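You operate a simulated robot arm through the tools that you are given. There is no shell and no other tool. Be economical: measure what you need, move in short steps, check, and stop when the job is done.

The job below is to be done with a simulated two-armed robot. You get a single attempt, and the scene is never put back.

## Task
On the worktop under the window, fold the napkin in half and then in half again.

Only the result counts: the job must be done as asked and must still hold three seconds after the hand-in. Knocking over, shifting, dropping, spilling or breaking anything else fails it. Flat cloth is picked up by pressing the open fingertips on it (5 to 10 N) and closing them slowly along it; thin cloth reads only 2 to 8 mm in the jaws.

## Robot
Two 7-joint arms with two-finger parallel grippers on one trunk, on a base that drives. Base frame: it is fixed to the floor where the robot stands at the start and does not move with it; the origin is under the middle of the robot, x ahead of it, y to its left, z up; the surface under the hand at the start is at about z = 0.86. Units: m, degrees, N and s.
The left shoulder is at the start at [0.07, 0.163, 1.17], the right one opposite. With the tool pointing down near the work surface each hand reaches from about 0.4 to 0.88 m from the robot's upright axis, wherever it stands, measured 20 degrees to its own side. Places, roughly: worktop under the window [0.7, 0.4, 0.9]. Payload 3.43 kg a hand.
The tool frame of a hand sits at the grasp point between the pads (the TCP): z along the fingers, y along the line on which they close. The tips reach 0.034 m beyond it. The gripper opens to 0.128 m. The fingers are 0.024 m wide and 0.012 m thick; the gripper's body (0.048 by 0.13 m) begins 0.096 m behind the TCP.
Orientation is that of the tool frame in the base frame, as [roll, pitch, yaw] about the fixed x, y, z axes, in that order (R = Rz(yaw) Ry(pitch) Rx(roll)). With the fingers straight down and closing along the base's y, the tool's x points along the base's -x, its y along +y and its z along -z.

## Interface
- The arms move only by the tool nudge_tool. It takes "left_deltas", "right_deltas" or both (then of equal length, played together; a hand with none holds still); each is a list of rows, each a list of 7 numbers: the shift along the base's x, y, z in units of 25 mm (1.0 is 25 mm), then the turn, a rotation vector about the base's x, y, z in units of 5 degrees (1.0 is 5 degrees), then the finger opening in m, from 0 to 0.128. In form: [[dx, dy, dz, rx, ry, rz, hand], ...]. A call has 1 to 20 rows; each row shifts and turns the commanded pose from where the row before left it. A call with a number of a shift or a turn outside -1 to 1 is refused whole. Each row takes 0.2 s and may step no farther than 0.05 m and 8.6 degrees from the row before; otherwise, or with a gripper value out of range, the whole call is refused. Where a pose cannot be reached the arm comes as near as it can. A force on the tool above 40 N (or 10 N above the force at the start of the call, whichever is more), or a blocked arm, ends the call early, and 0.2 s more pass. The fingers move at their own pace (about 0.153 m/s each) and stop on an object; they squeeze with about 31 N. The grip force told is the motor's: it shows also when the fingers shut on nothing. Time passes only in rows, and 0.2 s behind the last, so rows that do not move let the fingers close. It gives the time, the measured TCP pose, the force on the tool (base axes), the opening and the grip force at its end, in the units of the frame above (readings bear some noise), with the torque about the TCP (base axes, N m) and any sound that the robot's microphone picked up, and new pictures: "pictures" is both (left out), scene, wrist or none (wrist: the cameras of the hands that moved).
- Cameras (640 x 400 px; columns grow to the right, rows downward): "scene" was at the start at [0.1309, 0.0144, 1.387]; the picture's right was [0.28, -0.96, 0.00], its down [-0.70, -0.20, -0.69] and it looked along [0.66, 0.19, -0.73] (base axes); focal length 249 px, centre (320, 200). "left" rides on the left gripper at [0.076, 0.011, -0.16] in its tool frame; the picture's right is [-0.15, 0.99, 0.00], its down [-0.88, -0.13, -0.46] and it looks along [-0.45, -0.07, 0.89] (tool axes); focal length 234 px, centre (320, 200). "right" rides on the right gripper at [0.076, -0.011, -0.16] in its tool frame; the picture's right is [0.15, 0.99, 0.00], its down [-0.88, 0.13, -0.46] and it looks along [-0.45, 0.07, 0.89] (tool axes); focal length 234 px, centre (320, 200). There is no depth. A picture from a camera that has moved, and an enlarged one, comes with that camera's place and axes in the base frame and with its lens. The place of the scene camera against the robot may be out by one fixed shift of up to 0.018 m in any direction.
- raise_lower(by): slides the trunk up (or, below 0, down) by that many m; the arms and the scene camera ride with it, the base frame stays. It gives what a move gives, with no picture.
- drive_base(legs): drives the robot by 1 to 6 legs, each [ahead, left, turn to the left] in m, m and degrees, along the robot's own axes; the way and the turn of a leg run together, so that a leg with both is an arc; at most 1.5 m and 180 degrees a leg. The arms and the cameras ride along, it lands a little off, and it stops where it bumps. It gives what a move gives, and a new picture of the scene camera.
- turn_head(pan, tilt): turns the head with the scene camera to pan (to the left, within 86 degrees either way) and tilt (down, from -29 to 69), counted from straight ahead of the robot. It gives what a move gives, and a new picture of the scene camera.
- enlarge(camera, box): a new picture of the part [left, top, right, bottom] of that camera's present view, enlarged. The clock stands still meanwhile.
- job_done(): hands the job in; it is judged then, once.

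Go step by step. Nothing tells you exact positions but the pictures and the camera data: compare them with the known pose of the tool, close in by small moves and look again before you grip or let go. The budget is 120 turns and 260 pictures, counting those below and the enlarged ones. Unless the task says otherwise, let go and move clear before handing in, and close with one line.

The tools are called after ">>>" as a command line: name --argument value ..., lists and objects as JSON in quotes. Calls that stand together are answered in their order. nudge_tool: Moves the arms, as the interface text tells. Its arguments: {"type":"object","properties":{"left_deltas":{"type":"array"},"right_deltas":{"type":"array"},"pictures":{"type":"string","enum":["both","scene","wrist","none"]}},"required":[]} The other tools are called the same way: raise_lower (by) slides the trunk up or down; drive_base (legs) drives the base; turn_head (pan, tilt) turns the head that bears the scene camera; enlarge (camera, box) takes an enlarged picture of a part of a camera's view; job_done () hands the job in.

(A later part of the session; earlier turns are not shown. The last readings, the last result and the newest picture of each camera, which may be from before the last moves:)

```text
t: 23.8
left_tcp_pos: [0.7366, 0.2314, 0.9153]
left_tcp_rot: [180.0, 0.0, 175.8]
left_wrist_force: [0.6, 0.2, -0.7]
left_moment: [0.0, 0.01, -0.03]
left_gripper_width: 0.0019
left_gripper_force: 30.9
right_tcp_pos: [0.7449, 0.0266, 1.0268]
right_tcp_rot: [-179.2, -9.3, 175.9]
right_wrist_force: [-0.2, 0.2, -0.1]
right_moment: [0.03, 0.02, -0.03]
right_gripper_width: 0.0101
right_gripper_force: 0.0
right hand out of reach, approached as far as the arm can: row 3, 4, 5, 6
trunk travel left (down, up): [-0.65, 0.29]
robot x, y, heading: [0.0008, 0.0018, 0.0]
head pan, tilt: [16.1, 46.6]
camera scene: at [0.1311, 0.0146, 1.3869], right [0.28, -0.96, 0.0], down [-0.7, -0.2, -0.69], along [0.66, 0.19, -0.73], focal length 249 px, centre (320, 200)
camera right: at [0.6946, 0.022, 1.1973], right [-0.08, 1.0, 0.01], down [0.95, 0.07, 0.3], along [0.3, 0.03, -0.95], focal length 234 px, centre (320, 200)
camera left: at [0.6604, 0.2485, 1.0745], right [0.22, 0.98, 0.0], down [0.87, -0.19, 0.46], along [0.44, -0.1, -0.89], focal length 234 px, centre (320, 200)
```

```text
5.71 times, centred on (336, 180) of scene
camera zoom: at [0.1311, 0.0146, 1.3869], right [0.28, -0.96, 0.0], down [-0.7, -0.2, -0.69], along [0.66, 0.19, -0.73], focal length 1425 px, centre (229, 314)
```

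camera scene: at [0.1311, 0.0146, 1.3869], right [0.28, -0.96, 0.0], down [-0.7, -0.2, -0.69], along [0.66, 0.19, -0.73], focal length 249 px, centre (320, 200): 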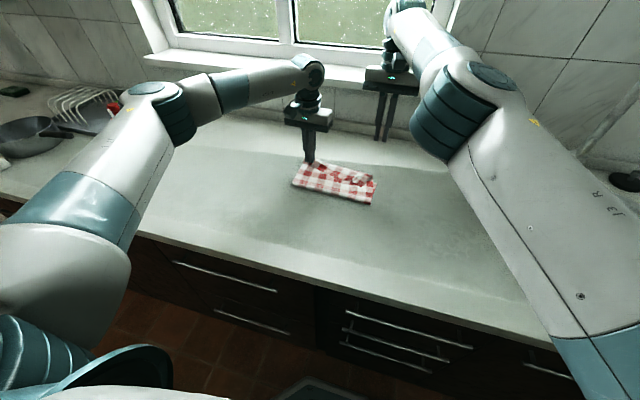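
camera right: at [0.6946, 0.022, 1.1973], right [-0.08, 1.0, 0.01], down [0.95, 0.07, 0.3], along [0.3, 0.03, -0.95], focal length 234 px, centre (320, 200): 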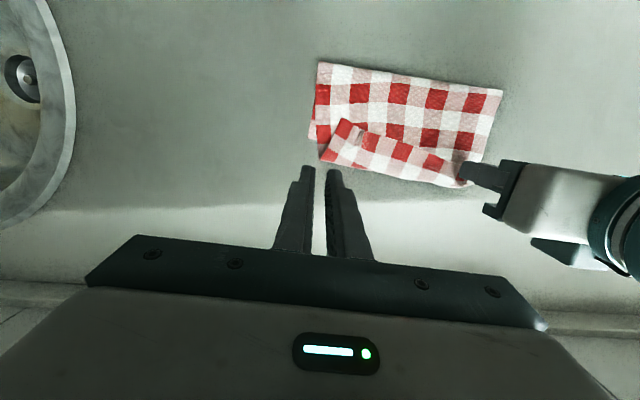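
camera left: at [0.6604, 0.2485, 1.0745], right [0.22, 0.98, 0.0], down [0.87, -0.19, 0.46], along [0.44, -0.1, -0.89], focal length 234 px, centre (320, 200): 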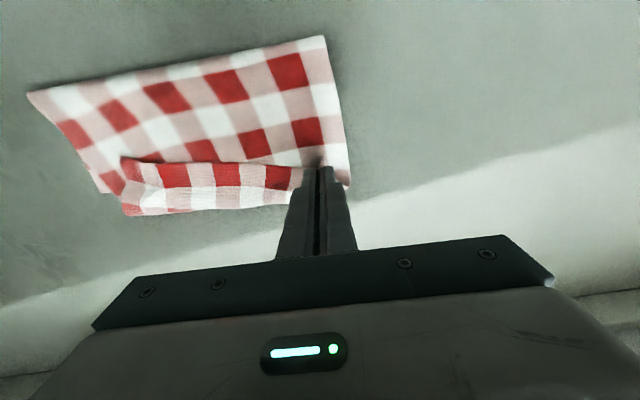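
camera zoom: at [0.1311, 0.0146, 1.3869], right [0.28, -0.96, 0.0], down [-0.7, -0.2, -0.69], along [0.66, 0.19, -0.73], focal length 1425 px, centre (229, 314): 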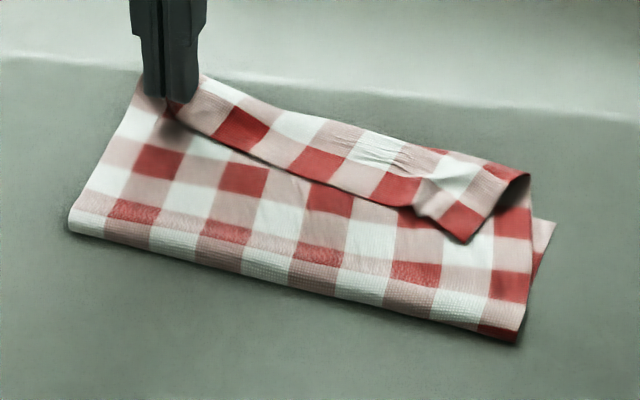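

The upper layer reached the far edge, but a strip about 25 mm wide is rolled back on top. I lower and release the left hand, and bring the right hand back to vertical nearby, so I can unroll the strip afterwards.

>>> nudge_tool --left_deltas '[[0, 0, -0.35, 0, 0, 0, 0], [0, 0, -0.25, 0, 0, 0, 0], [0, 0, 0, 0, 0, 0, 0.008], [0, 0, 0, 0, 0, 0, 0.02], [0, 0, 0, 0, 0, 0, 0.02], [0, 0, 0.4, 0, 0, 0, 0.02], [0, 0, 0.8, 0, 0, 0, 0.02], [0, 0.5, 0.8, 0, 0, 0, 0.02], [0, 1, 0.8, 0, 0, 0, 0.02], [0, 1, 0.5, 0, 0, 0, 0.02]]' --right_deltas '[[-0.6, 0, 0, 0, 0, 0, 0.01], [-0.6, 0, 0, 0, 0, 0, 0.01], [-0.6, -0.3, 0, 0, -0.4, 0, 0.01], [-0.6, -0.3, 0, 0, -0.4, 0, 0.01], [-0.6, -0.3, 0, 0, -0.4, 0, 0.01], [-0.6, -0.3, 0, 0, -0.4, 0, 0.01], [0, -0.3, 0, 0, -0.26, 0, 0.01], [0, -0.3, 0, 0, 0, 0, 0.01], [0, 0, 0, 0, 0, 0, 0.01], [0, 0, 0, 0, 0, 0, 0.01]]'

>>> enlarge --camera "scene" --box '[280, 145, 392, 215]'

```text
t: 26.0
left_tcp_pos: [0.7371, 0.294, 0.9826]
left_tcp_rot: [-179.8, -0.1, 175.8]
left_wrist_force: [0.2, 0.0, -0.2]
left_moment: [0.03, 0.04, -0.01]
left_gripper_width: 0.0199
left_gripper_force: 0.1
right_tcp_pos: [0.7123, -0.0017, 1.0289]
right_tcp_rot: [179.8, 2.4, 175.9]
right_wrist_force: [0.5, -0.7, -0.1]
right_moment: [0.02, 0.02, 0.03]
right_gripper_width: 0.01
right_gripper_force: 0.0
right hand out of reach, approached as far as the arm can: row 1, 2, 3, 4
trunk travel left (down, up): [-0.65, 0.29]
robot x, y, heading: [-0.0004, 0.001, 0.1]
head pan, tilt: [16.1, 46.6]
camera scene: at [0.1308, 0.0148, 1.3869], right [0.28, -0.96, 0.0], down [-0.7, -0.2, -0.69], along [0.66, 0.19, -0.73], focal length 249 px, centre (320, 200)
camera right: at [0.6287, -0.0065, 1.1855], right [-0.08, 1.0, 0.0], down [0.87, 0.07, 0.49], along [0.49, 0.03, -0.87], focal length 234 px, centre (320, 200)
camera left: at [0.6618, 0.3105, 1.1416], right [0.22, 0.98, 0.0], down [0.87, -0.19, 0.46], along [0.44, -0.1, -0.89], focal length 234 px, centre (320, 200)
```

scene: 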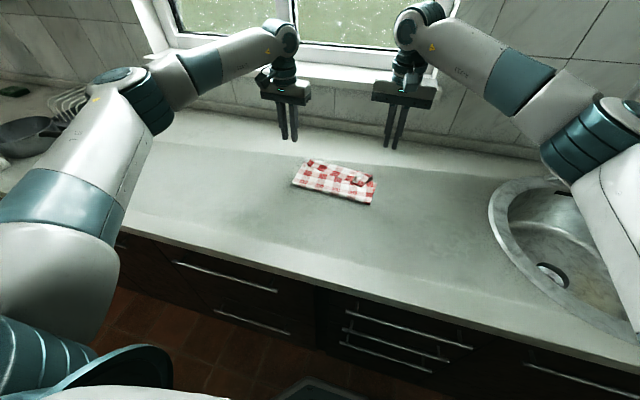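
right: 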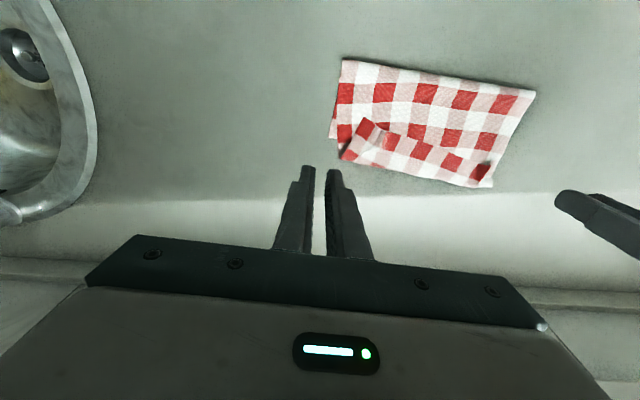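
left: 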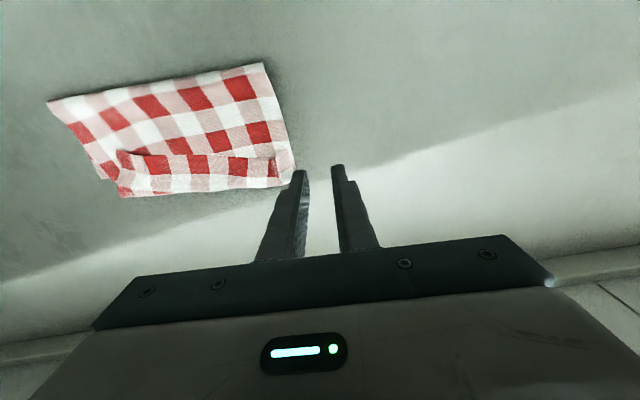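

```text
5.71 times, centred on (336, 180) of scene
camera zoom: at [0.1308, 0.0148, 1.3869], right [0.28, -0.96, 0.0], down [-0.7, -0.2, -0.69], along [0.66, 0.19, -0.73], focal length 1425 px, centre (229, 314)
```

zoom: 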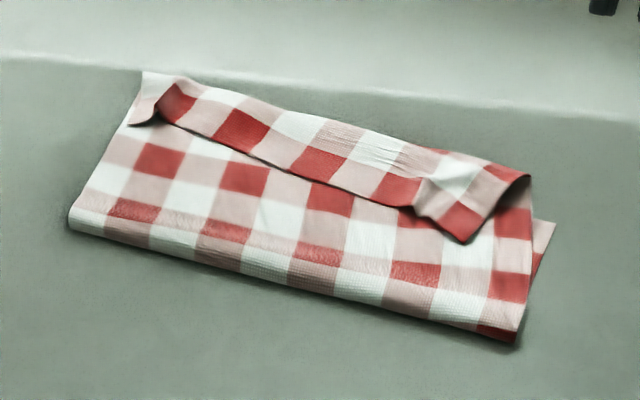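

The crease sits too far out and the edge is rolled, so it's best to open the fold again and redo it. I turn both hands to close along x (pinching parallel to the edge leaves almost no tail) and hover over the rolled strip.

>>> nudge_tool --left_deltas '[[0.01, -0.188, -0.025, 0, 0, -0.99, 0.03], [0.01, -0.188, -0.025, 0, 0, -0.99, 0.03], [0.01, -0.188, -0.025, 0, 0, -0.99, 0.03], [0.01, -0.188, -0.025, 0, 0, -0.99, 0.03], [0.01, -0.188, -0.025, 0, 0, -0.99, 0.03], [0.01, -0.188, -0.025, 0, 0, -0.99, 0.03], [0.01, -0.188, -0.025, 0, 0, -0.99, 0.03], [0.01, -0.188, -0.025, 0, 0, -0.99, 0.03], [0.01, -0.188, -0.025, 0, 0, -0.99, 0.03], [0.01, -0.188, -0.025, 0, 0, -0.99, 0.03], [0.01, -0.188, -0.025, 0, 0, -0.99, 0.03], [0.01, -0.188, -0.025, 0, 0, -0.99, 0.03], [0.01, -0.188, -0.025, 0, 0, -0.99, 0.03], [0.01, -0.188, -0.025, 0, 0, -0.99, 0.03], [0.01, -0.188, -0.025, 0, 0, -0.99, 0.03], [0.01, -0.188, -0.025, 0, 0, -0.99, 0.03], [0.01, -0.188, -0.025, 0, 0, -0.99, 0.03], [0.01, -0.188, -0.025, 0, 0, -0.99, 0.03], [0.01, -0.188, -0.025, 0, 0, -0.99, 0.03], [0.01, -0.188, -0.025, 0, 0, -0.99, 0.03]]' --right_deltas '[[0.004, 0.174, -0.118, 0, 0.48, 0, 0.03], [0.004, 0.174, -0.118, 0, 0, 0.853, 0.03], [0.004, 0.174, -0.118, 0, 0, 0.853, 0.03], [0.004, 0.174, -0.118, 0, 0, 0.853, 0.03], [0.004, 0.174, -0.118, 0, 0, 0.853, 0.03], [0.004, 0.174, -0.118, 0, 0, 0.853, 0.03], [0.004, 0.174, -0.118, 0, 0, 0.853, 0.03], [0.004, 0.174, -0.118, 0, 0, 0.853, 0.03], [0.004, 0.174, -0.118, 0, 0, 0.853, 0.03], [0.004, 0.174, -0.118, 0, 0, 0.853, 0.03], [0.004, 0.174, -0.118, 0, 0, 0.853, 0.03], [0.004, 0.174, -0.118, 0, 0, 0.853, 0.03], [0.004, 0.174, -0.118, 0, 0, 0.853, 0.03], [0.004, 0.174, -0.118, 0, 0, 0.853, 0.03], [0.004, 0.174, -0.118, 0, 0, 0.853, 0.03], [0.004, 0.174, -0.118, 0, 0, 0.853, 0.03], [0.004, 0.174, -0.118, 0, 0, 0.853, 0.03], [0.004, 0.174, -0.118, 0, 0, 0.853, 0.03], [0.004, 0.174, -0.118, 0, 0, 0.853, 0.03], [0.004, 0.174, -0.118, 0, 0, 0.853, 0.03]]'

```text
t: 30.2
left_tcp_pos: [0.7375, 0.2693, 0.9798]
left_tcp_rot: [180.0, 0.0, 151.1]
left_wrist_force: [-0.5, -0.3, -0.4]
left_moment: [0.01, 0.02, -0.01]
left_gripper_width: 0.0302
left_gripper_force: 0.1
left hand out of reach, approached as far as the arm can: row 6, 7, 8, 9, 10, 11, 12, 13, 14, 15, 16, 17, 18, 19, 20
right_tcp_pos: [0.7147, 0.0564, 0.9925]
right_tcp_rot: [-180.0, 0.0, -132.9]
right_wrist_force: [0.0, -0.4, 0.2]
right_moment: [0.03, 0.02, 0.0]
right_gripper_width: 0.0299
right_gripper_force: 0.0
right hand out of reach, approached as far as the arm can: row 14, 15, 16, 17, 18, 19, 20
trunk travel left (down, up): [-0.65, 0.29]
robot x, y, heading: [-0.002, 0.0024, 0.0]
head pan, tilt: [16.1, 46.6]
camera scene: at [0.131, 0.0144, 1.387], right [0.28, -0.96, 0.0], down [-0.7, -0.2, -0.69], along [0.66, 0.19, -0.73], focal length 249 px, centre (320, 200)
camera right: at [0.6708, -0.0072, 1.1517], right [-0.82, 0.57, 0.0], down [0.5, 0.73, 0.46], along [0.26, 0.38, -0.89], focal length 234 px, centre (320, 200)
camera left: at [0.6753, 0.316, 1.1387], right [0.61, 0.8, 0.0], down [0.71, -0.54, 0.46], along [0.36, -0.28, -0.89], focal length 234 px, centre (320, 200)
```

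scene: 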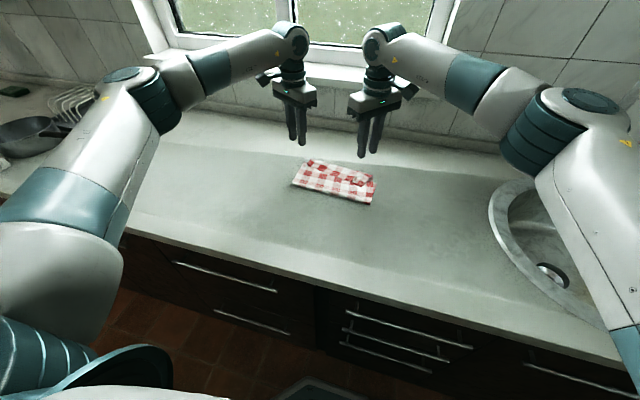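
right: 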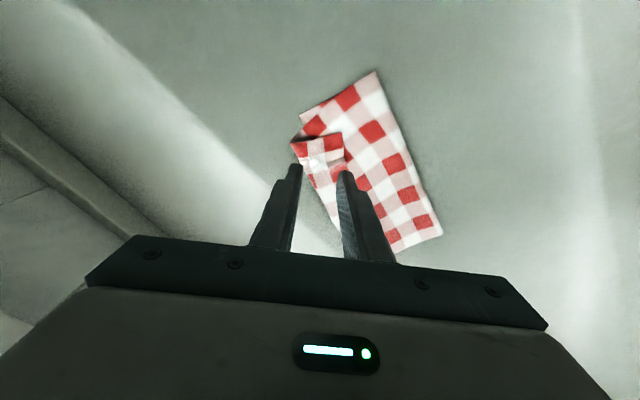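
left: 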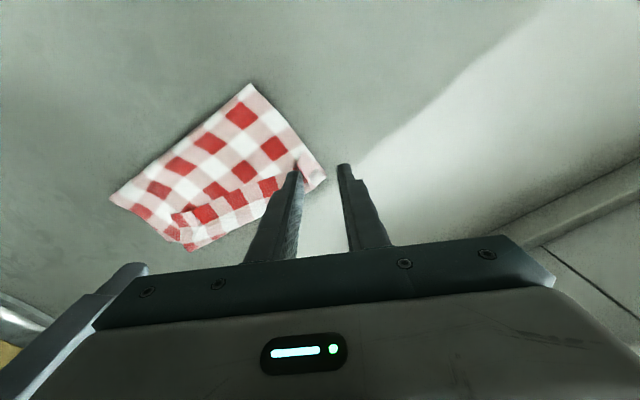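

The yaw range is limited, but the right hand's present angle already suits pinching the rolled strip's right end. I move it over the strip at (0.718, 0.076) and lower to just above it, and lift the left hand out of the way.

>>> nudge_tool --right_deltas '[[0.07, 0.4, -0.5, 0, 0, 0, 0.026], [0.07, 0.4, -0.8, 0, 0, 0, 0.026], [0, 0, -0.9, 0, 0, 0, 0.026], [0, 0, -0.9, 0, 0, 0, 0.026], [0, 0, -0.3, 0, 0, 0, 0.026], [0, 0, 0, 0, 0, 0, 0.026]]' --left_deltas '[[0, 0.5, 0.3, 0, 0, 0.8, 0.03], [0, 0.5, 0.3, 0, 0, 0.8, 0.03], [0, 0.5, 0.3, 0, 0, 0.8, 0.03], [0, 0.5, 0.3, 0, 0, 0.8, 0.03], [0, 0.5, 0.3, 0, 0, 0.8, 0.03], [0, 0.5, 0.3, 0, 0, 0.9, 0.03]]'

>>> enlarge --camera "right" --box '[240, 60, 464, 200]'

```text
t: 31.6
left_tcp_pos: [0.7371, 0.345, 1.0258]
left_tcp_rot: [-180.0, 0.0, 175.7]
left_wrist_force: [0.6, -0.2, 0.5]
left_moment: [-0.01, 0.01, 0.0]
left_gripper_width: 0.03
left_gripper_force: 0.0
right_tcp_pos: [0.7171, 0.0765, 0.9074]
right_tcp_rot: [-179.9, 0.1, -133.0]
right_wrist_force: [-0.8, 0.2, 0.6]
right_moment: [0.0, -0.01, 0.04]
right_gripper_width: 0.026
right_gripper_force: 0.1
trunk travel left (down, up): [-0.65, 0.29]
robot x, y, heading: [-0.0003, -0.0012, -0.1]
head pan, tilt: [16.1, 46.6]
camera scene: at [0.1308, 0.0147, 1.387], right [0.28, -0.96, 0.0], down [-0.7, -0.2, -0.69], along [0.66, 0.19, -0.73], focal length 249 px, centre (320, 200)
camera right: at [0.6734, 0.013, 1.0662], right [-0.82, 0.57, 0.0], down [0.5, 0.73, 0.46], along [0.26, 0.38, -0.89], focal length 234 px, centre (320, 200)
camera left: at [0.6607, 0.3608, 1.1849], right [0.22, 0.98, 0.0], down [0.87, -0.2, 0.46], along [0.44, -0.1, -0.89], focal length 234 px, centre (320, 200)
```

scene: 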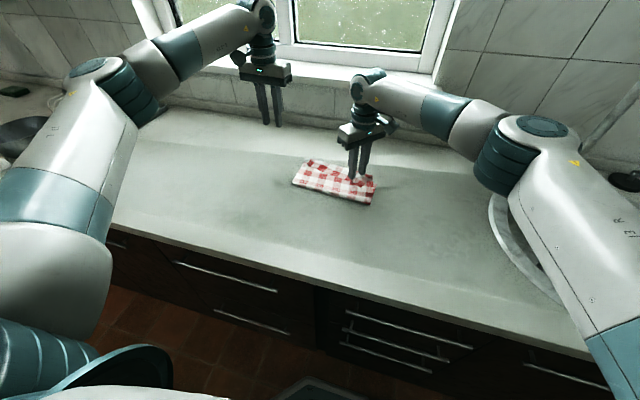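
right: 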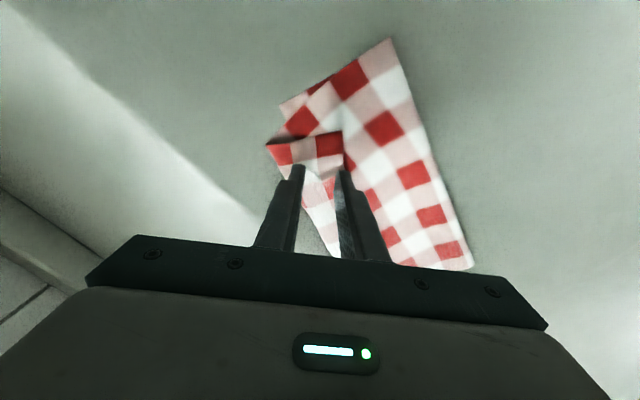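
left: 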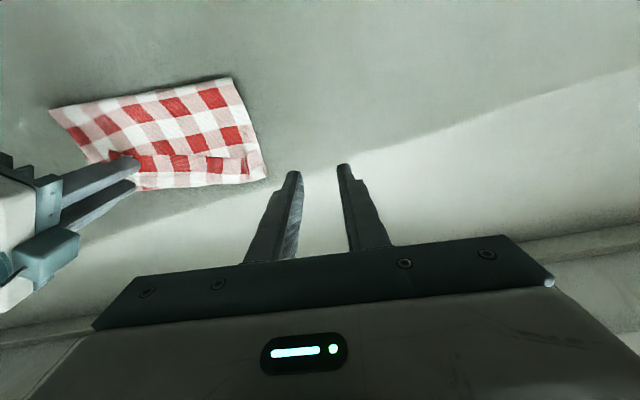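

```text
2.86 times, centred on (352, 130) of right
camera zoom: at [0.6734, 0.013, 1.0662], right [-0.82, 0.57, 0.0], down [0.5, 0.73, 0.46], along [0.26, 0.38, -0.89], focal length 669 px, centre (229, 400)
```

zoom: 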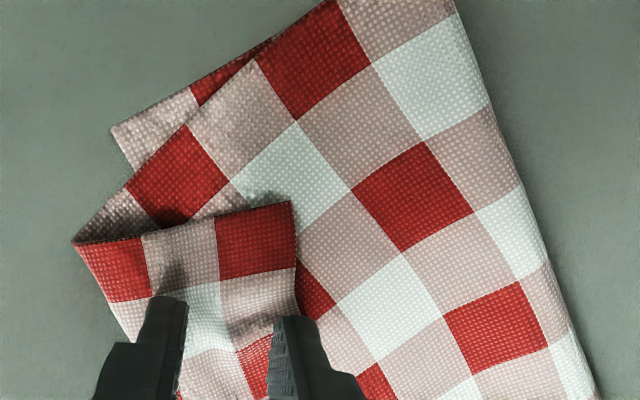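

The picture shows the strip clearly. I shift 5 mm towards the roll, press lightly and close slowly.

>>> nudge_tool --right_deltas '[[0.16, -0.11, -0.1, 0, 0, 0, 0.026], [0, 0, -0.1, 0, 0, 0, 0.026], [0, 0, -0.08, 0, 0, 0, 0.026], [0, 0, 0, 0, 0, 0, 0.026]]' --pictures "none"

```text
t: 32.6
left_tcp_pos: [0.7368, 0.3441, 1.0267]
left_tcp_rot: [180.0, 0.0, 175.6]
left_wrist_force: [0.3, -0.1, 0.2]
left_moment: [0.01, -0.01, 0.0]
left_gripper_width: 0.0303
left_gripper_force: 0.1
right_tcp_pos: [0.7187, 0.0761, 0.9029]
right_tcp_rot: [-180.0, 0.1, -132.9]
right_wrist_force: [-0.4, 0.8, 0.1]
right_moment: [0.03, -0.02, 0.05]
right_gripper_width: 0.0259
right_gripper_force: 0.1
right hand out of reach, approached as far as the arm can: row 1
trunk travel left (down, up): [-0.65, 0.29]
robot x, y, heading: [0.0017, 0.0007, 0.0]
head pan, tilt: [16.1, 46.6]
```

>>> nudge_tool --right_deltas '[[0, 0, -0.06, 0, 0, 0, 0.026], [0, 0, -0.06, 0, 0, 0, 0.026], [0, 0, 0, 0, 0, 0, 0.026]]' --pictures "none"

```text
t: 33.4
left_tcp_pos: [0.7369, 0.3443, 1.0266]
left_tcp_rot: [179.9, 0.0, 175.7]
left_wrist_force: [0.6, 0.2, -0.4]
left_moment: [0.03, -0.01, 0.03]
left_gripper_width: 0.03
left_gripper_force: 0.0
right_tcp_pos: [0.7168, 0.0756, 0.9008]
right_tcp_rot: [-180.0, 0.1, -132.9]
right_wrist_force: [-0.3, -0.3, -0.1]
right_moment: [0.01, -0.02, 0.01]
right_gripper_width: 0.026
right_gripper_force: 0.1
trunk travel left (down, up): [-0.65, 0.29]
robot x, y, heading: [-0.0017, 0.0025, 0.0]
head pan, tilt: [16.1, 46.6]
```

>>> nudge_tool --right_deltas '[[0, 0, -0.05, 0, 0, 0, 0.026], [0, 0, -0.05, 0, 0, 0, 0.026], [0, 0, 0, 0, 0, 0, 0.026]]' --pictures "none"

```text
t: 34.2
left_tcp_pos: [0.7377, 0.3432, 1.0261]
left_tcp_rot: [-180.0, 0.0, 175.6]
left_wrist_force: [0.1, 0.8, -0.2]
left_moment: [-0.04, 0.01, -0.01]
left_gripper_width: 0.0303
left_gripper_force: 0.0
right_tcp_pos: [0.7178, 0.0748, 0.8968]
right_tcp_rot: [-179.9, 0.0, -132.8]
right_wrist_force: [0.0, -0.2, 0.7]
right_moment: [0.02, -0.01, 0.0]
right_gripper_width: 0.0258
right_gripper_force: 0.0
trunk travel left (down, up): [-0.65, 0.29]
robot x, y, heading: [-0.0002, 0.0013, 0.3]
head pan, tilt: [16.1, 46.6]
```

>>> nudge_tool --right_deltas '[[0, 0, -0.05, 0, 0, 0, 0.026], [0, 0, 0, 0, 0, 0, 0.026]]' --pictures "none"

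```text
t: 34.8
left_tcp_pos: [0.7368, 0.3441, 1.0271]
left_tcp_rot: [-179.9, 0.0, 175.6]
left_wrist_force: [-1.1, -0.1, 0.4]
left_moment: [-0.02, 0.03, 0.02]
left_gripper_width: 0.0298
left_gripper_force: 0.1
right_tcp_pos: [0.7169, 0.0754, 0.8964]
right_tcp_rot: [-179.8, 0.0, -133.1]
right_wrist_force: [-0.5, -0.1, 0.9]
right_moment: [0.0, 0.03, 0.03]
right_gripper_width: 0.0257
right_gripper_force: 0.0
trunk travel left (down, up): [-0.65, 0.29]
robot x, y, heading: [0.0001, 0.0005, 0.1]
head pan, tilt: [16.1, 46.6]
```

The hand is just at contact. I go a touch lower and close slowly.

>>> nudge_tool --right_deltas '[[0, 0, -0.04, 0, 0, 0, 0.026], [0, 0, 0, 0, 0, 0, 0.023], [0, 0, 0, 0, 0, 0, 0.02], [0, 0, 0, 0, 0, 0, 0.017], [0, 0, 0, 0, 0, 0, 0.014], [0, 0, 0, 0, 0, 0, 0.011], [0, 0, 0, 0, 0, 0, 0.008], [0, 0, 0, 0, 0, 0, 0.005], [0, 0, 0, 0, 0, 0, 0.002], [0, 0, 0, 0, 0, 0, 0], [0, 0, 0, 0, 0, 0, 0]]' --pictures "none"

>>> enlarge --camera "right" --box '[240, 60, 464, 200]'

```text
t: 37.2
left_tcp_pos: [0.7359, 0.343, 1.0257]
left_tcp_rot: [-179.9, 0.0, 175.6]
left_wrist_force: [-0.2, 0.6, -0.4]
left_moment: [-0.02, 0.01, 0.02]
left_gripper_width: 0.0298
left_gripper_force: 0.1
right_tcp_pos: [0.7166, 0.0767, 0.8963]
right_tcp_rot: [-179.9, 0.1, -132.9]
right_wrist_force: [0.0, 1.3, 6.6]
right_moment: [0.04, 0.03, 0.01]
right_gripper_width: 0.0018
right_gripper_force: 31.0
trunk travel left (down, up): [-0.65, 0.29]
robot x, y, heading: [-0.0011, 0.0053, 0.1]
head pan, tilt: [16.1, 46.6]
```

```text
2.86 times, centred on (352, 130) of right
camera zoom: at [0.6726, 0.0125, 1.0551], right [-0.82, 0.57, 0.0], down [0.5, 0.73, 0.46], along [0.26, 0.38, -0.89], focal length 669 px, centre (229, 400)
```

zoom: 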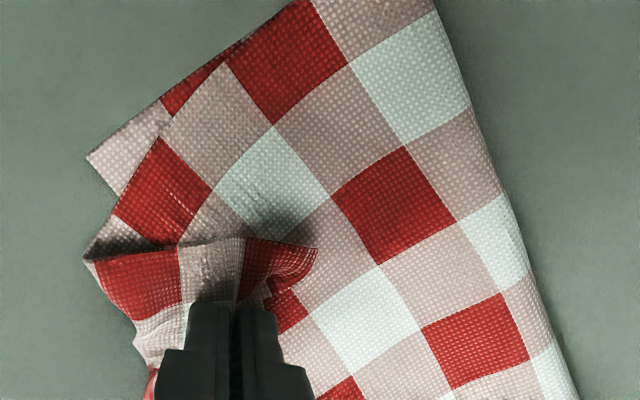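

The strip is gripped (1.8 mm). I carry this corner back to the near side to open the fold, turning the hand square as it goes.

>>> nudge_tool --right_deltas '[[-0.3, 0, 0.9, 0, 0, 0, 0], [-0.3, 0, 0.9, 0, 0, -0.85, 0], [-0.8, 0, 0.6, 0, 0, -0.85, 0], [-0.8, 0, 0.6, 0, 0, -0.85, 0], [-0.8, 0, 0.6, 0, 0, -0.85, 0], [-0.8, 0, 0.6, 0, 0, -0.85, 0], [-0.9, 0, -0.1, 0, 0, -0.85, 0], [-0.9, 0, -0.1, 0, 0, -0.85, 0], [-0.9, -0.05, -0.1, 0, 0, -0.85, 0], [-0.9, -0.05, -0.1, 0, 0, -0.85, 0], [-0.8, -0.05, -0.7, 0, 0, -0.85, 0], [-0.8, -0.05, -0.7, 0, 0, -0.85, 0], [-0.8, -0.05, -0.7, 0, 0, -0.85, 0], [0, 0, 0, 0, 0, 0, 0]]'

```text
t: 40.2
left_tcp_pos: [0.7371, 0.3436, 1.0266]
left_tcp_rot: [-180.0, 0.0, 175.6]
left_wrist_force: [0.5, 0.1, 0.2]
left_moment: [0.0, 0.01, 0.01]
left_gripper_width: 0.0299
left_gripper_force: 0.2
right_tcp_pos: [0.4717, 0.0694, 0.938]
right_tcp_rot: [-179.8, 0.1, 176.0]
right_wrist_force: [0.2, -0.4, 0.0]
right_moment: [-0.04, -0.03, 0.07]
right_gripper_width: 0.0016
right_gripper_force: 31.1
trunk travel left (down, up): [-0.65, 0.29]
robot x, y, heading: [0.0024, 0.0013, -0.1]
head pan, tilt: [16.1, 46.6]
camera scene: at [0.1311, 0.0145, 1.387], right [0.28, -0.96, 0.0], down [-0.7, -0.2, -0.69], along [0.66, 0.19, -0.73], focal length 249 px, centre (320, 200)
camera right: at [0.3946, 0.0636, 1.0968], right [-0.08, 1.0, 0.0], down [0.89, 0.07, 0.46], along [0.46, 0.03, -0.89], focal length 234 px, centre (320, 200)
```

scene: 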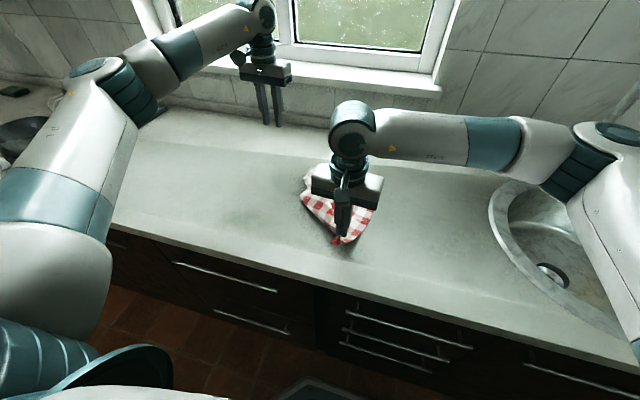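
right: 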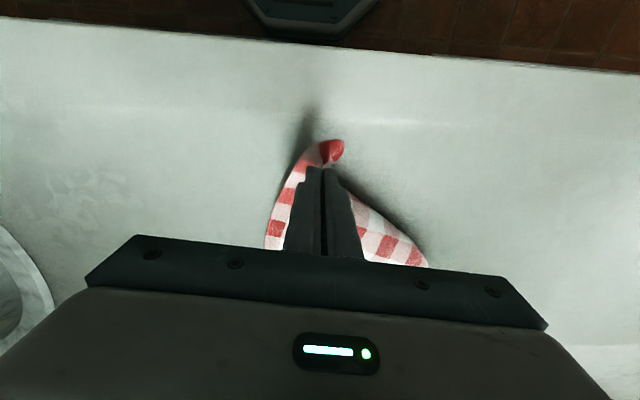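

The right corner is back at the near side. I lower it, keep holding, and bring the left hand in to look for the left corner.

>>> nudge_tool --right_deltas '[[-0.1, 0, -0.5, 0, 0, 0, 0], [-0.1, 0, -0.5, 0, 0, 0, 0], [-0.1, 0, -0.45, 0, 0, 0, 0], [0, 0, 0, 0, 0, 0, 0], [0, 0, 0, 0, 0, 0, 0], [0, 0, 0, 0, 0, 0, 0]]' --left_deltas '[[-0.9, -0.2, 0.2, 0, 0, 0, 0.03], [-0.9, -0.2, 0.2, 0, 0, 0, 0.03], [-0.9, -0.2, 0.2, 0, 0, 0, 0.03], [-0.9, -0.2, 0, 0, 0, 0, 0.03], [-0.9, -0.2, 0, 0, 0, 0, 0.03], [0, 0, 0, 0, 0, 0, 0.03]]'

>>> enlarge --camera "scene" --box '[264, 140, 424, 260]'

```text
t: 41.6
left_tcp_pos: [0.6244, 0.3203, 1.0406]
left_tcp_rot: [180.0, -0.1, 175.5]
left_wrist_force: [0.1, 0.9, 0.1]
left_moment: [-0.04, 0.01, 0.0]
left_gripper_width: 0.03
left_gripper_force: 0.1
right_tcp_pos: [0.4651, 0.0687, 0.9018]
right_tcp_rot: [180.0, 0.0, 176.0]
right_wrist_force: [0.5, -0.3, 0.2]
right_moment: [0.02, 0.0, 0.02]
right_gripper_width: 0.0013
right_gripper_force: 30.6
trunk travel left (down, up): [-0.65, 0.29]
robot x, y, heading: [-0.0024, 0.0011, 0.1]
head pan, tilt: [16.1, 46.6]
camera scene: at [0.1313, 0.0143, 1.3869], right [0.28, -0.96, 0.0], down [-0.7, -0.2, -0.69], along [0.66, 0.19, -0.73], focal length 249 px, centre (320, 200)
camera right: at [0.3881, 0.0639, 1.0605], right [-0.08, 1.0, 0.0], down [0.89, 0.07, 0.46], along [0.45, 0.04, -0.89], focal length 234 px, centre (320, 200)
camera left: at [0.5477, 0.3369, 1.199], right [0.22, 0.97, 0.0], down [0.87, -0.2, 0.45], along [0.44, -0.1, -0.89], focal length 234 px, centre (320, 200)
```

scene: 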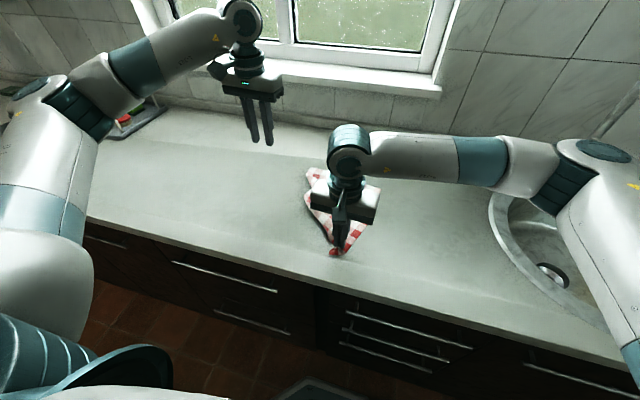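
right: 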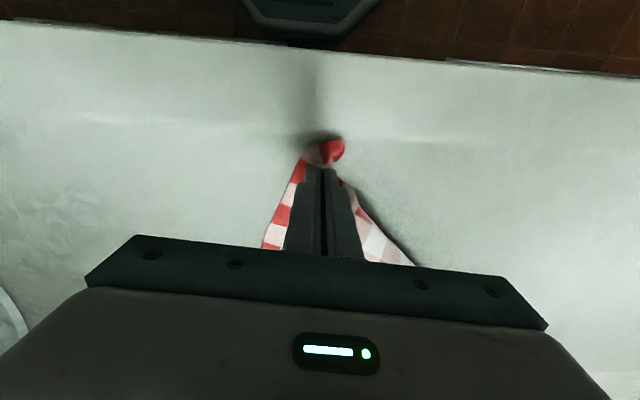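
left: 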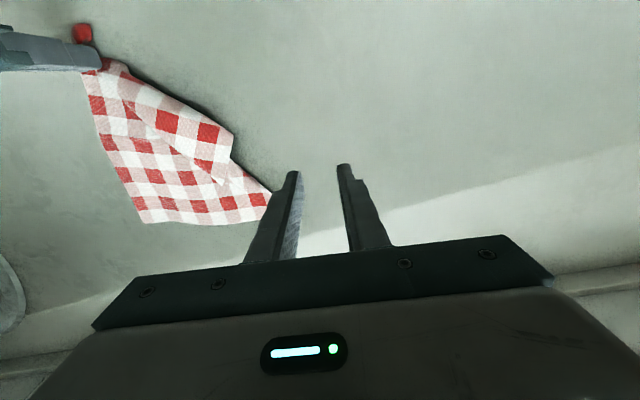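

```text
3.33 times, centred on (344, 200) of scene
camera zoom: at [0.1313, 0.0143, 1.3869], right [0.28, -0.96, 0.0], down [-0.7, -0.2, -0.69], along [0.66, 0.19, -0.73], focal length 831 px, centre (240, 200)
```

zoom: 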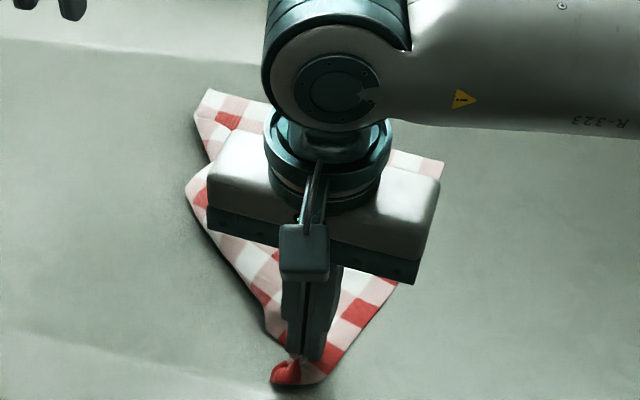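

>>> enlarge --camera "left" --box '[40, 10, 360, 240]'

```text
1.74 times, centred on (200, 125) of left
camera zoom: at [0.5477, 0.3369, 1.199], right [0.22, 0.97, 0.0], down [0.87, -0.2, 0.45], along [0.44, -0.1, -0.89], focal length 407 px, centre (529, 330)
```

zoom: 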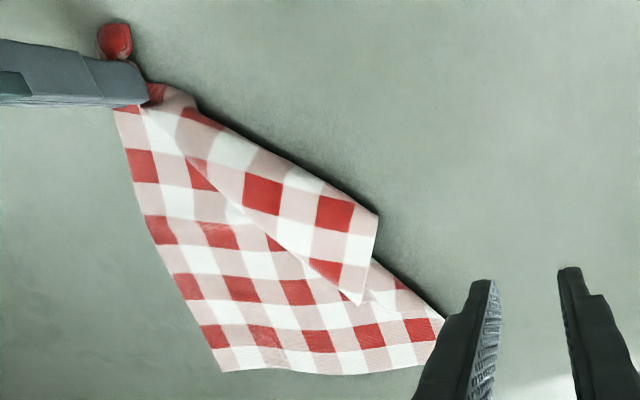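

The near-left corner lies flipped over with its tip at about (0.653, 0.161). I bring the left hand over that flap at (0.602, 0.162).

>>> nudge_tool --left_deltas '[[-0.11, -0.79, -0.65, 0, 0, 0, 0.026], [-0.11, -0.79, -0.65, 0, 0, 0, 0.026], [-0.11, -0.79, -0.65, 0, 0, 0, 0.026], [-0.11, -0.79, -0.65, 0, 0, 0, 0.026], [-0.11, -0.79, -0.65, 0, 0, 0, 0.026], [-0.11, -0.79, -0.65, 0, 0, 0, 0.026], [-0.11, -0.79, -0.65, 0, 0, 0, 0.026], [-0.11, -0.79, -0.65, 0, 0, 0, 0.026], [0, 0, 0, 0, 0, 0, 0.026]]' --pictures "wrist"

>>> enlarge --camera "left" --box '[160, 60, 416, 220]'

```text
t: 43.6
left_tcp_pos: [0.602, 0.1609, 0.9109]
left_tcp_rot: [180.0, -0.1, 175.6]
left_wrist_force: [-0.7, 0.2, 0.3]
left_moment: [0.01, 0.05, 0.0]
left_gripper_width: 0.0263
left_gripper_force: 0.0
right_tcp_pos: [0.4644, 0.07, 0.9014]
right_tcp_rot: [-179.9, 0.1, 176.2]
right_wrist_force: [1.1, -0.2, -0.9]
right_moment: [0.02, 0.0, 0.01]
right_gripper_width: 0.0018
right_gripper_force: 31.3
trunk travel left (down, up): [-0.65, 0.29]
robot x, y, heading: [0.0033, 0.0035, 0.2]
head pan, tilt: [16.1, 46.6]
camera left: at [0.5261, 0.1784, 1.0699], right [0.22, 0.97, 0.0], down [0.87, -0.2, 0.46], along [0.44, -0.1, -0.89], focal length 234 px, centre (320, 200)
```

left: 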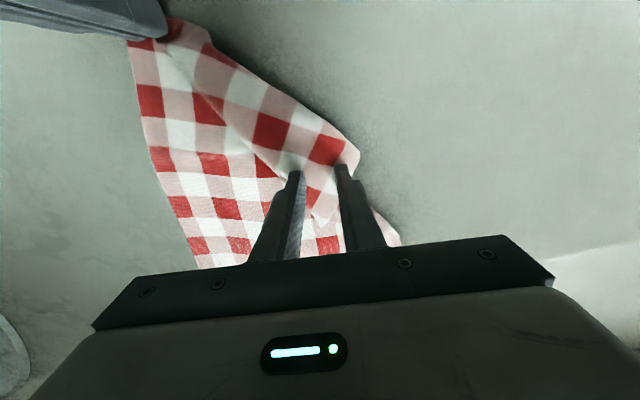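

```text
2.50 times, centred on (288, 140) of left
camera zoom: at [0.5261, 0.1784, 1.0699], right [0.22, 0.97, 0.0], down [0.87, -0.2, 0.46], along [0.44, -0.1, -0.89], focal length 585 px, centre (400, 350)
```

zoom: 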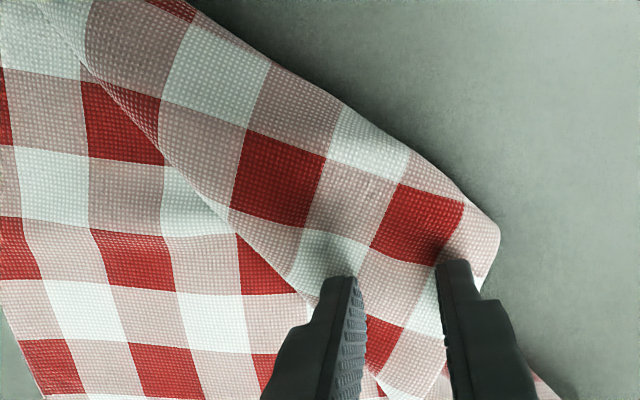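

I shift slightly nearer, lower onto the flap, then close slowly.

>>> nudge_tool --left_deltas '[[-0.3, 0.04, -0.2, 0, 0, 0, 0.026], [0, 0, -0.2, 0, 0, 0, 0.026], [0, 0, -0.12, 0, 0, 0, 0.026], [0, 0, -0.06, 0, 0, 0, 0.026], [0, 0, 0, 0, 0, 0, 0.026]]' --pictures "none"

```text
t: 44.8
left_tcp_pos: [0.5939, 0.162, 0.8966]
left_tcp_rot: [179.9, 0.0, 175.5]
left_wrist_force: [1.4, 0.6, 6.0]
left_moment: [0.0, 0.0, -0.01]
left_gripper_width: 0.0257
left_gripper_force: 0.1
right_tcp_pos: [0.465, 0.0691, 0.901]
right_tcp_rot: [179.9, 0.1, 176.1]
right_wrist_force: [-0.9, 0.5, -0.7]
right_moment: [-0.01, -0.04, 0.04]
right_gripper_width: 0.002
right_gripper_force: 30.7
trunk travel left (down, up): [-0.65, 0.29]
robot x, y, heading: [-0.0013, -0.0016, 0.1]
head pan, tilt: [16.1, 46.6]
```

>>> nudge_tool --left_deltas '[[0, 0, 0, 0, 0, 0, 0.023], [0, 0, 0, 0, 0, 0, 0.02], [0, 0, 0, 0, 0, 0, 0.017], [0, 0, 0, 0, 0, 0, 0.014], [0, 0, 0, 0, 0, 0, 0.011], [0, 0, 0, 0, 0, 0, 0.008], [0, 0, 0, 0, 0, 0, 0.005], [0, 0, 0, 0, 0, 0, 0.002], [0, 0, 0, 0, 0, 0, 0], [0, 0, 0, 0, 0, 0, 0], [0, 0, 0.5, 0, 0, 0, 0], [0, 0, 0.5, 0, 0, 0, 0]]' --pictures "wrist"

```text
t: 47.4
left_tcp_pos: [0.5949, 0.1605, 0.9207]
left_tcp_rot: [-180.0, 0.0, 175.6]
left_wrist_force: [0.4, 0.3, -0.7]
left_moment: [0.02, 0.03, 0.0]
left_gripper_width: 0.0018
left_gripper_force: 31.0
right_tcp_pos: [0.4639, 0.07, 0.9012]
right_tcp_rot: [180.0, 0.2, 176.1]
right_wrist_force: [1.2, 0.5, -0.2]
right_moment: [0.01, 0.0, 0.06]
right_gripper_width: 0.0019
right_gripper_force: 30.5
trunk travel left (down, up): [-0.65, 0.29]
robot x, y, heading: [-0.0049, 0.0018, 0.2]
head pan, tilt: [16.1, 46.6]
camera left: at [0.5189, 0.1782, 1.0806], right [0.22, 0.97, 0.0], down [0.87, -0.2, 0.46], along [0.44, -0.1, -0.89], focal length 234 px, centre (320, 200)
```

left: 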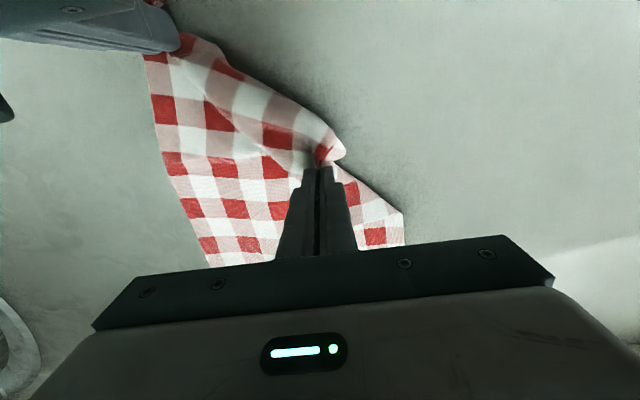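

Held. I carry the left corner over to the near-left position.

>>> nudge_tool --left_deltas '[[-0.3, 0.2, 0.8, 0, 0, 0, 0], [-0.4, 0.3, 0.8, 0, 0, 0, 0], [-0.5, 0.3, 0.6, 0, 0, 0, 0], [-0.6, 0.4, 0.2, 0, 0, 0, 0], [-0.6, 0.4, 0, 0, 0, 0, 0], [-0.6, 0.4, -0.2, 0, 0, 0, 0], [-0.6, 0.4, -0.4, 0, 0, 0, 0], [-0.6, 0.4, -0.5, 0, 0, 0, 0], [-0.5, 0.3, -0.6, 0, 0, 0, 0], [-0.3, 0.1, -0.6, 0, 0, 0, 0], [0, 0, 0, 0, 0, 0, 0]]'

>>> enlarge --camera "scene" --box '[240, 140, 400, 260]'

```text
t: 49.8
left_tcp_pos: [0.4696, 0.2409, 0.9253]
left_tcp_rot: [-179.8, 0.0, 175.4]
left_wrist_force: [1.8, -12.8, -2.6]
left_moment: [-0.36, -0.1, 0.2]
left_gripper_width: 0.0017
left_gripper_force: 31.5
right_tcp_pos: [0.4637, 0.0698, 0.9015]
right_tcp_rot: [180.0, 0.0, 176.0]
right_wrist_force: [-1.1, 11.8, 2.4]
right_moment: [0.51, 0.04, 0.2]
right_gripper_width: 0.0018
right_gripper_force: 30.8
trunk travel left (down, up): [-0.65, 0.29]
robot x, y, heading: [-0.0009, -0.0026, 0.1]
head pan, tilt: [16.1, 46.6]
camera scene: at [0.1309, 0.0143, 1.387], right [0.28, -0.96, 0.0], down [-0.7, -0.2, -0.69], along [0.66, 0.19, -0.73], focal length 249 px, centre (320, 200)
camera left: at [0.3943, 0.2575, 1.0837], right [0.22, 0.97, 0.0], down [0.87, -0.2, 0.46], along [0.44, -0.1, -0.89], focal length 234 px, centre (320, 200)
```

scene: 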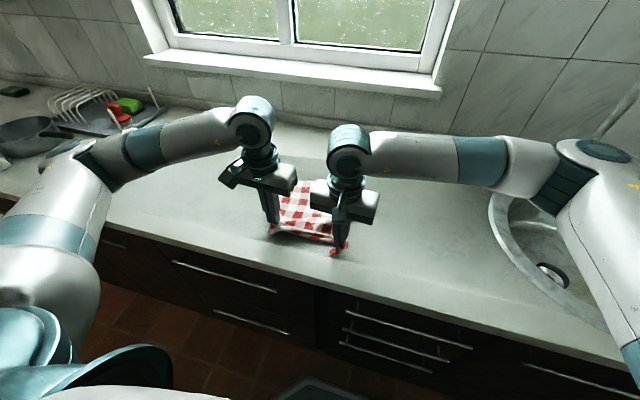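
left: 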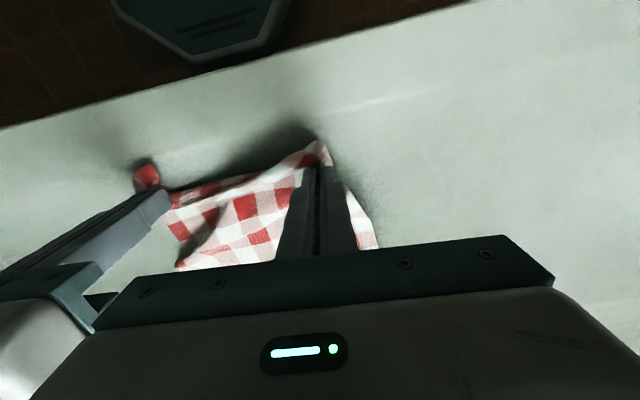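

```text
3.33 times, centred on (320, 200) of scene
camera zoom: at [0.1309, 0.0143, 1.387], right [0.28, -0.96, 0.0], down [-0.7, -0.2, -0.69], along [0.66, 0.19, -0.73], focal length 831 px, centre (320, 200)
```

zoom: 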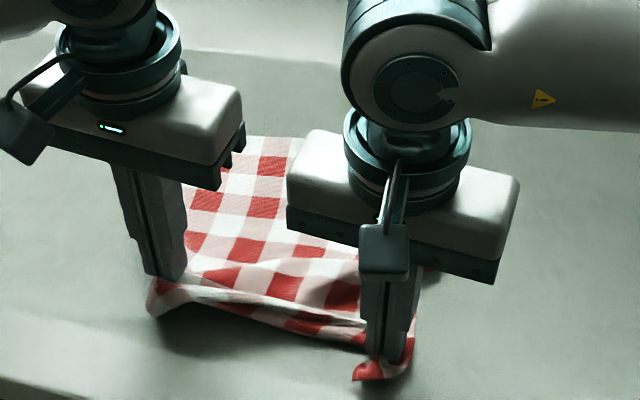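

The napkin is unfolded but taut between the hands. I ease the left in, lower both, release and back away to look.

>>> nudge_tool --left_deltas '[[0, -0.4, -0.5, 0, 0, 0, 0], [0, -0.1, -0.5, 0, 0, 0, 0], [0, 0, 0, 0, 0, 0, 0.01], [0, 0, 0, 0, 0, 0, 0.035], [0, 0, 0, 0, 0, 0, 0.035], [0, 0, 0.7, 0, 0, 0, 0.035], [0, 0, 0.8, 0, 0, 0, 0.035], [-0.1, 0.8, 0.9, 0, 0, 0, 0.03], [-0.1, 0.9, 0.9, 0, 0, 0, 0.03], [0, 0.9, 0.9, 0, 0, 0, 0.03], [0, 0.9, 0.5, 0, 0, 0, 0.03]]' --right_deltas '[[0, 0, 0, 0, 0, 0, 0], [0, 0, -0.1, 0, 0, 0, 0], [0, 0, 0, 0, 0, 0, 0.01], [0, 0, 0, 0, 0, 0, 0.035], [0, 0, 0, 0, 0, 0, 0.035], [0, 0, 0.7, 0, 0, 0, 0.035], [0, 0, 0.8, 0, 0, 0, 0.035], [-0.1, -0.8, 0.9, 0, 0, 0, 0.03], [-0.1, -0.9, 0.9, 0, 0, 0, 0.03], [0, -0.9, 0.9, 0, 0, 0, 0.03], [0, -0.9, 0.5, 0, 0, 0, 0.03]]'

>>> enlarge --camera "scene" --box '[240, 140, 400, 260]'

```text
t: 52.2
left_tcp_pos: [0.4642, 0.3171, 1.0183]
left_tcp_rot: [180.0, -0.1, 175.4]
left_wrist_force: [0.5, 0.3, 0.5]
left_moment: [0.03, -0.04, 0.03]
left_gripper_width: 0.03
left_gripper_force: 0.0
right_tcp_pos: [0.4604, -0.018, 1.0165]
right_tcp_rot: [-180.0, 0.1, 176.2]
right_wrist_force: [1.0, -0.8, 0.3]
right_moment: [0.0, -0.02, -0.01]
right_gripper_width: 0.03
right_gripper_force: 0.1
trunk travel left (down, up): [-0.65, 0.29]
robot x, y, heading: [-0.0013, -0.0008, -0.1]
head pan, tilt: [16.1, 46.6]
camera scene: at [0.13, 0.0141, 1.387], right [0.28, -0.96, 0.0], down [-0.7, -0.2, -0.69], along [0.66, 0.19, -0.73], focal length 249 px, centre (320, 200)
camera right: at [0.3829, -0.0235, 1.1757], right [-0.08, 1.0, 0.0], down [0.89, 0.07, 0.46], along [0.46, 0.04, -0.89], focal length 234 px, centre (320, 200)
camera left: at [0.3882, 0.3338, 1.1759], right [0.22, 0.97, 0.0], down [0.87, -0.2, 0.46], along [0.44, -0.1, -0.89], focal length 234 px, centre (320, 200)
```

scene: 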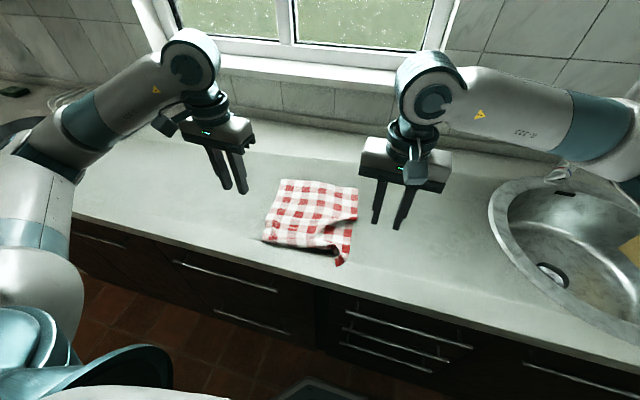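
right: 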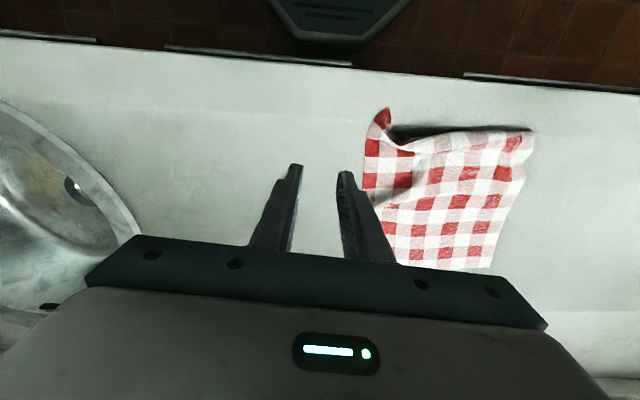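
left: 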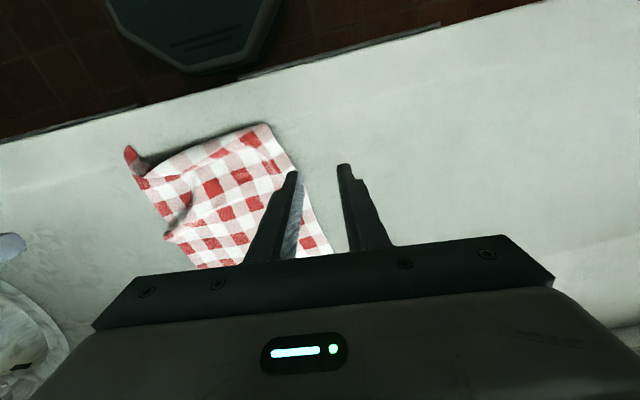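

```text
3.33 times, centred on (320, 200) of scene
camera zoom: at [0.13, 0.0141, 1.387], right [0.28, -0.96, 0.0], down [-0.7, -0.2, -0.69], along [0.66, 0.19, -0.73], focal length 831 px, centre (320, 200)
```

zoom: 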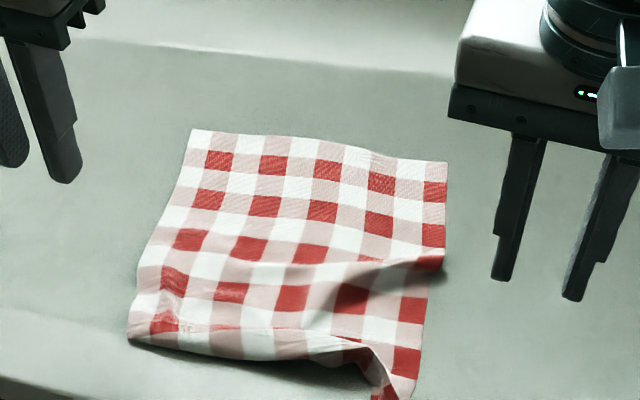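

The napkin is mostly open again. Before re-gripping I test whether the hands can turn the other way to close along x, which would let me pinch parallel to the edge with almost no tail.

>>> nudge_tool --left_deltas '[[0, 0.3, 0, 0, 0, 1, 0.03], [0, 0.3, 0, 0, 0, 1, 0.03], [0, 0, 0, 0, 0, 1, 0.03], [0, 0, 0, 0, 0, 1, 0.03], [0, 0, 0, 0, 0, 1, 0.03], [0, 0, 0, 0, 0, 1, 0.03], [0, 0, 0, 0, 0, 1, 0.03], [0, 0, 0, 0, 0, 1, 0.03], [0, 0, 0, 0, 0, 1, 0.03], [0, 0, 0, 0, 0, 1, 0.03], [0, 0, 0, 0, 0, 1, 0.03], [0, 0, 0, 0, 0, 1, 0.03], [0, 0, 0, 0, 0, 1, 0.03], [0, 0, 0, 0, 0, 1, 0.03], [0, 0, 0, 0, 0, 1, 0.03], [0, 0, 0, 0, 0, 1, 0.03], [0, 0, 0, 0, 0, 1, 0.03]]' --right_deltas '[[0, -0.3, 0, 0, 0, -1, 0.03], [0, -0.3, 0, 0, 0, -1, 0.03], [0, 0, 0, 0, 0, -1, 0.03], [0, 0, 0, 0, 0, -1, 0.03], [0, 0, 0, 0, 0, -1, 0.03], [0, 0, 0, 0, 0, -1, 0.03], [0, 0, 0, 0, 0, -1, 0.03], [0, 0, 0, 0, 0, -1, 0.03], [0, 0, 0, 0, 0, -1, 0.03], [0, 0, 0, 0, 0, -1, 0.03], [0, 0, 0, 0, 0, -1, 0.03], [0, 0, 0, 0, 0, -1, 0.03], [0, 0, 0, 0, 0, -1, 0.03], [0, 0, 0, 0, 0, -1, 0.03], [0, 0, 0, 0, 0, -1, 0.03], [0, 0, 0, 0, 0, -1, 0.03], [0, 0, 0, 0, 0, -1, 0.03]]' --pictures "scene"

```text
t: 55.8
left_tcp_pos: [0.4649, 0.332, 1.0164]
left_tcp_rot: [-179.9, -0.1, -99.4]
left_wrist_force: [0.0, -0.8, 0.3]
left_moment: [0.02, 0.01, -0.02]
left_gripper_width: 0.0297
left_gripper_force: 0.0
right_tcp_pos: [0.4589, -0.0326, 1.0177]
right_tcp_rot: [179.9, 0.0, 91.0]
right_wrist_force: [-0.5, -0.2, -0.5]
right_moment: [0.01, 0.01, 0.02]
right_gripper_width: 0.0301
right_gripper_force: 0.2
trunk travel left (down, up): [-0.65, 0.29]
robot x, y, heading: [0.0023, 0.0001, 0.1]
head pan, tilt: [16.1, 46.6]
camera scene: at [0.1309, 0.0145, 1.387], right [0.28, -0.96, 0.0], down [-0.7, -0.2, -0.69], along [0.66, 0.19, -0.73], focal length 249 px, centre (320, 200)
```

scene: 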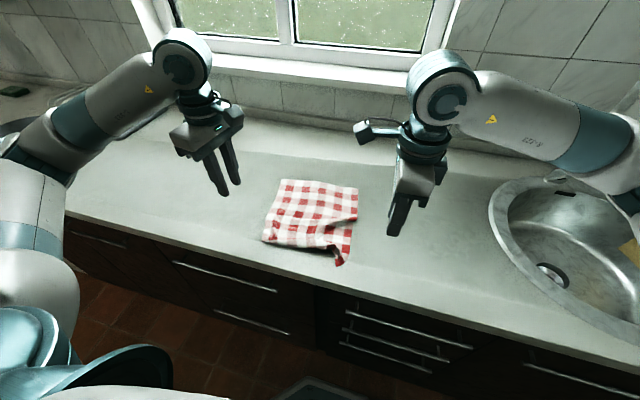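

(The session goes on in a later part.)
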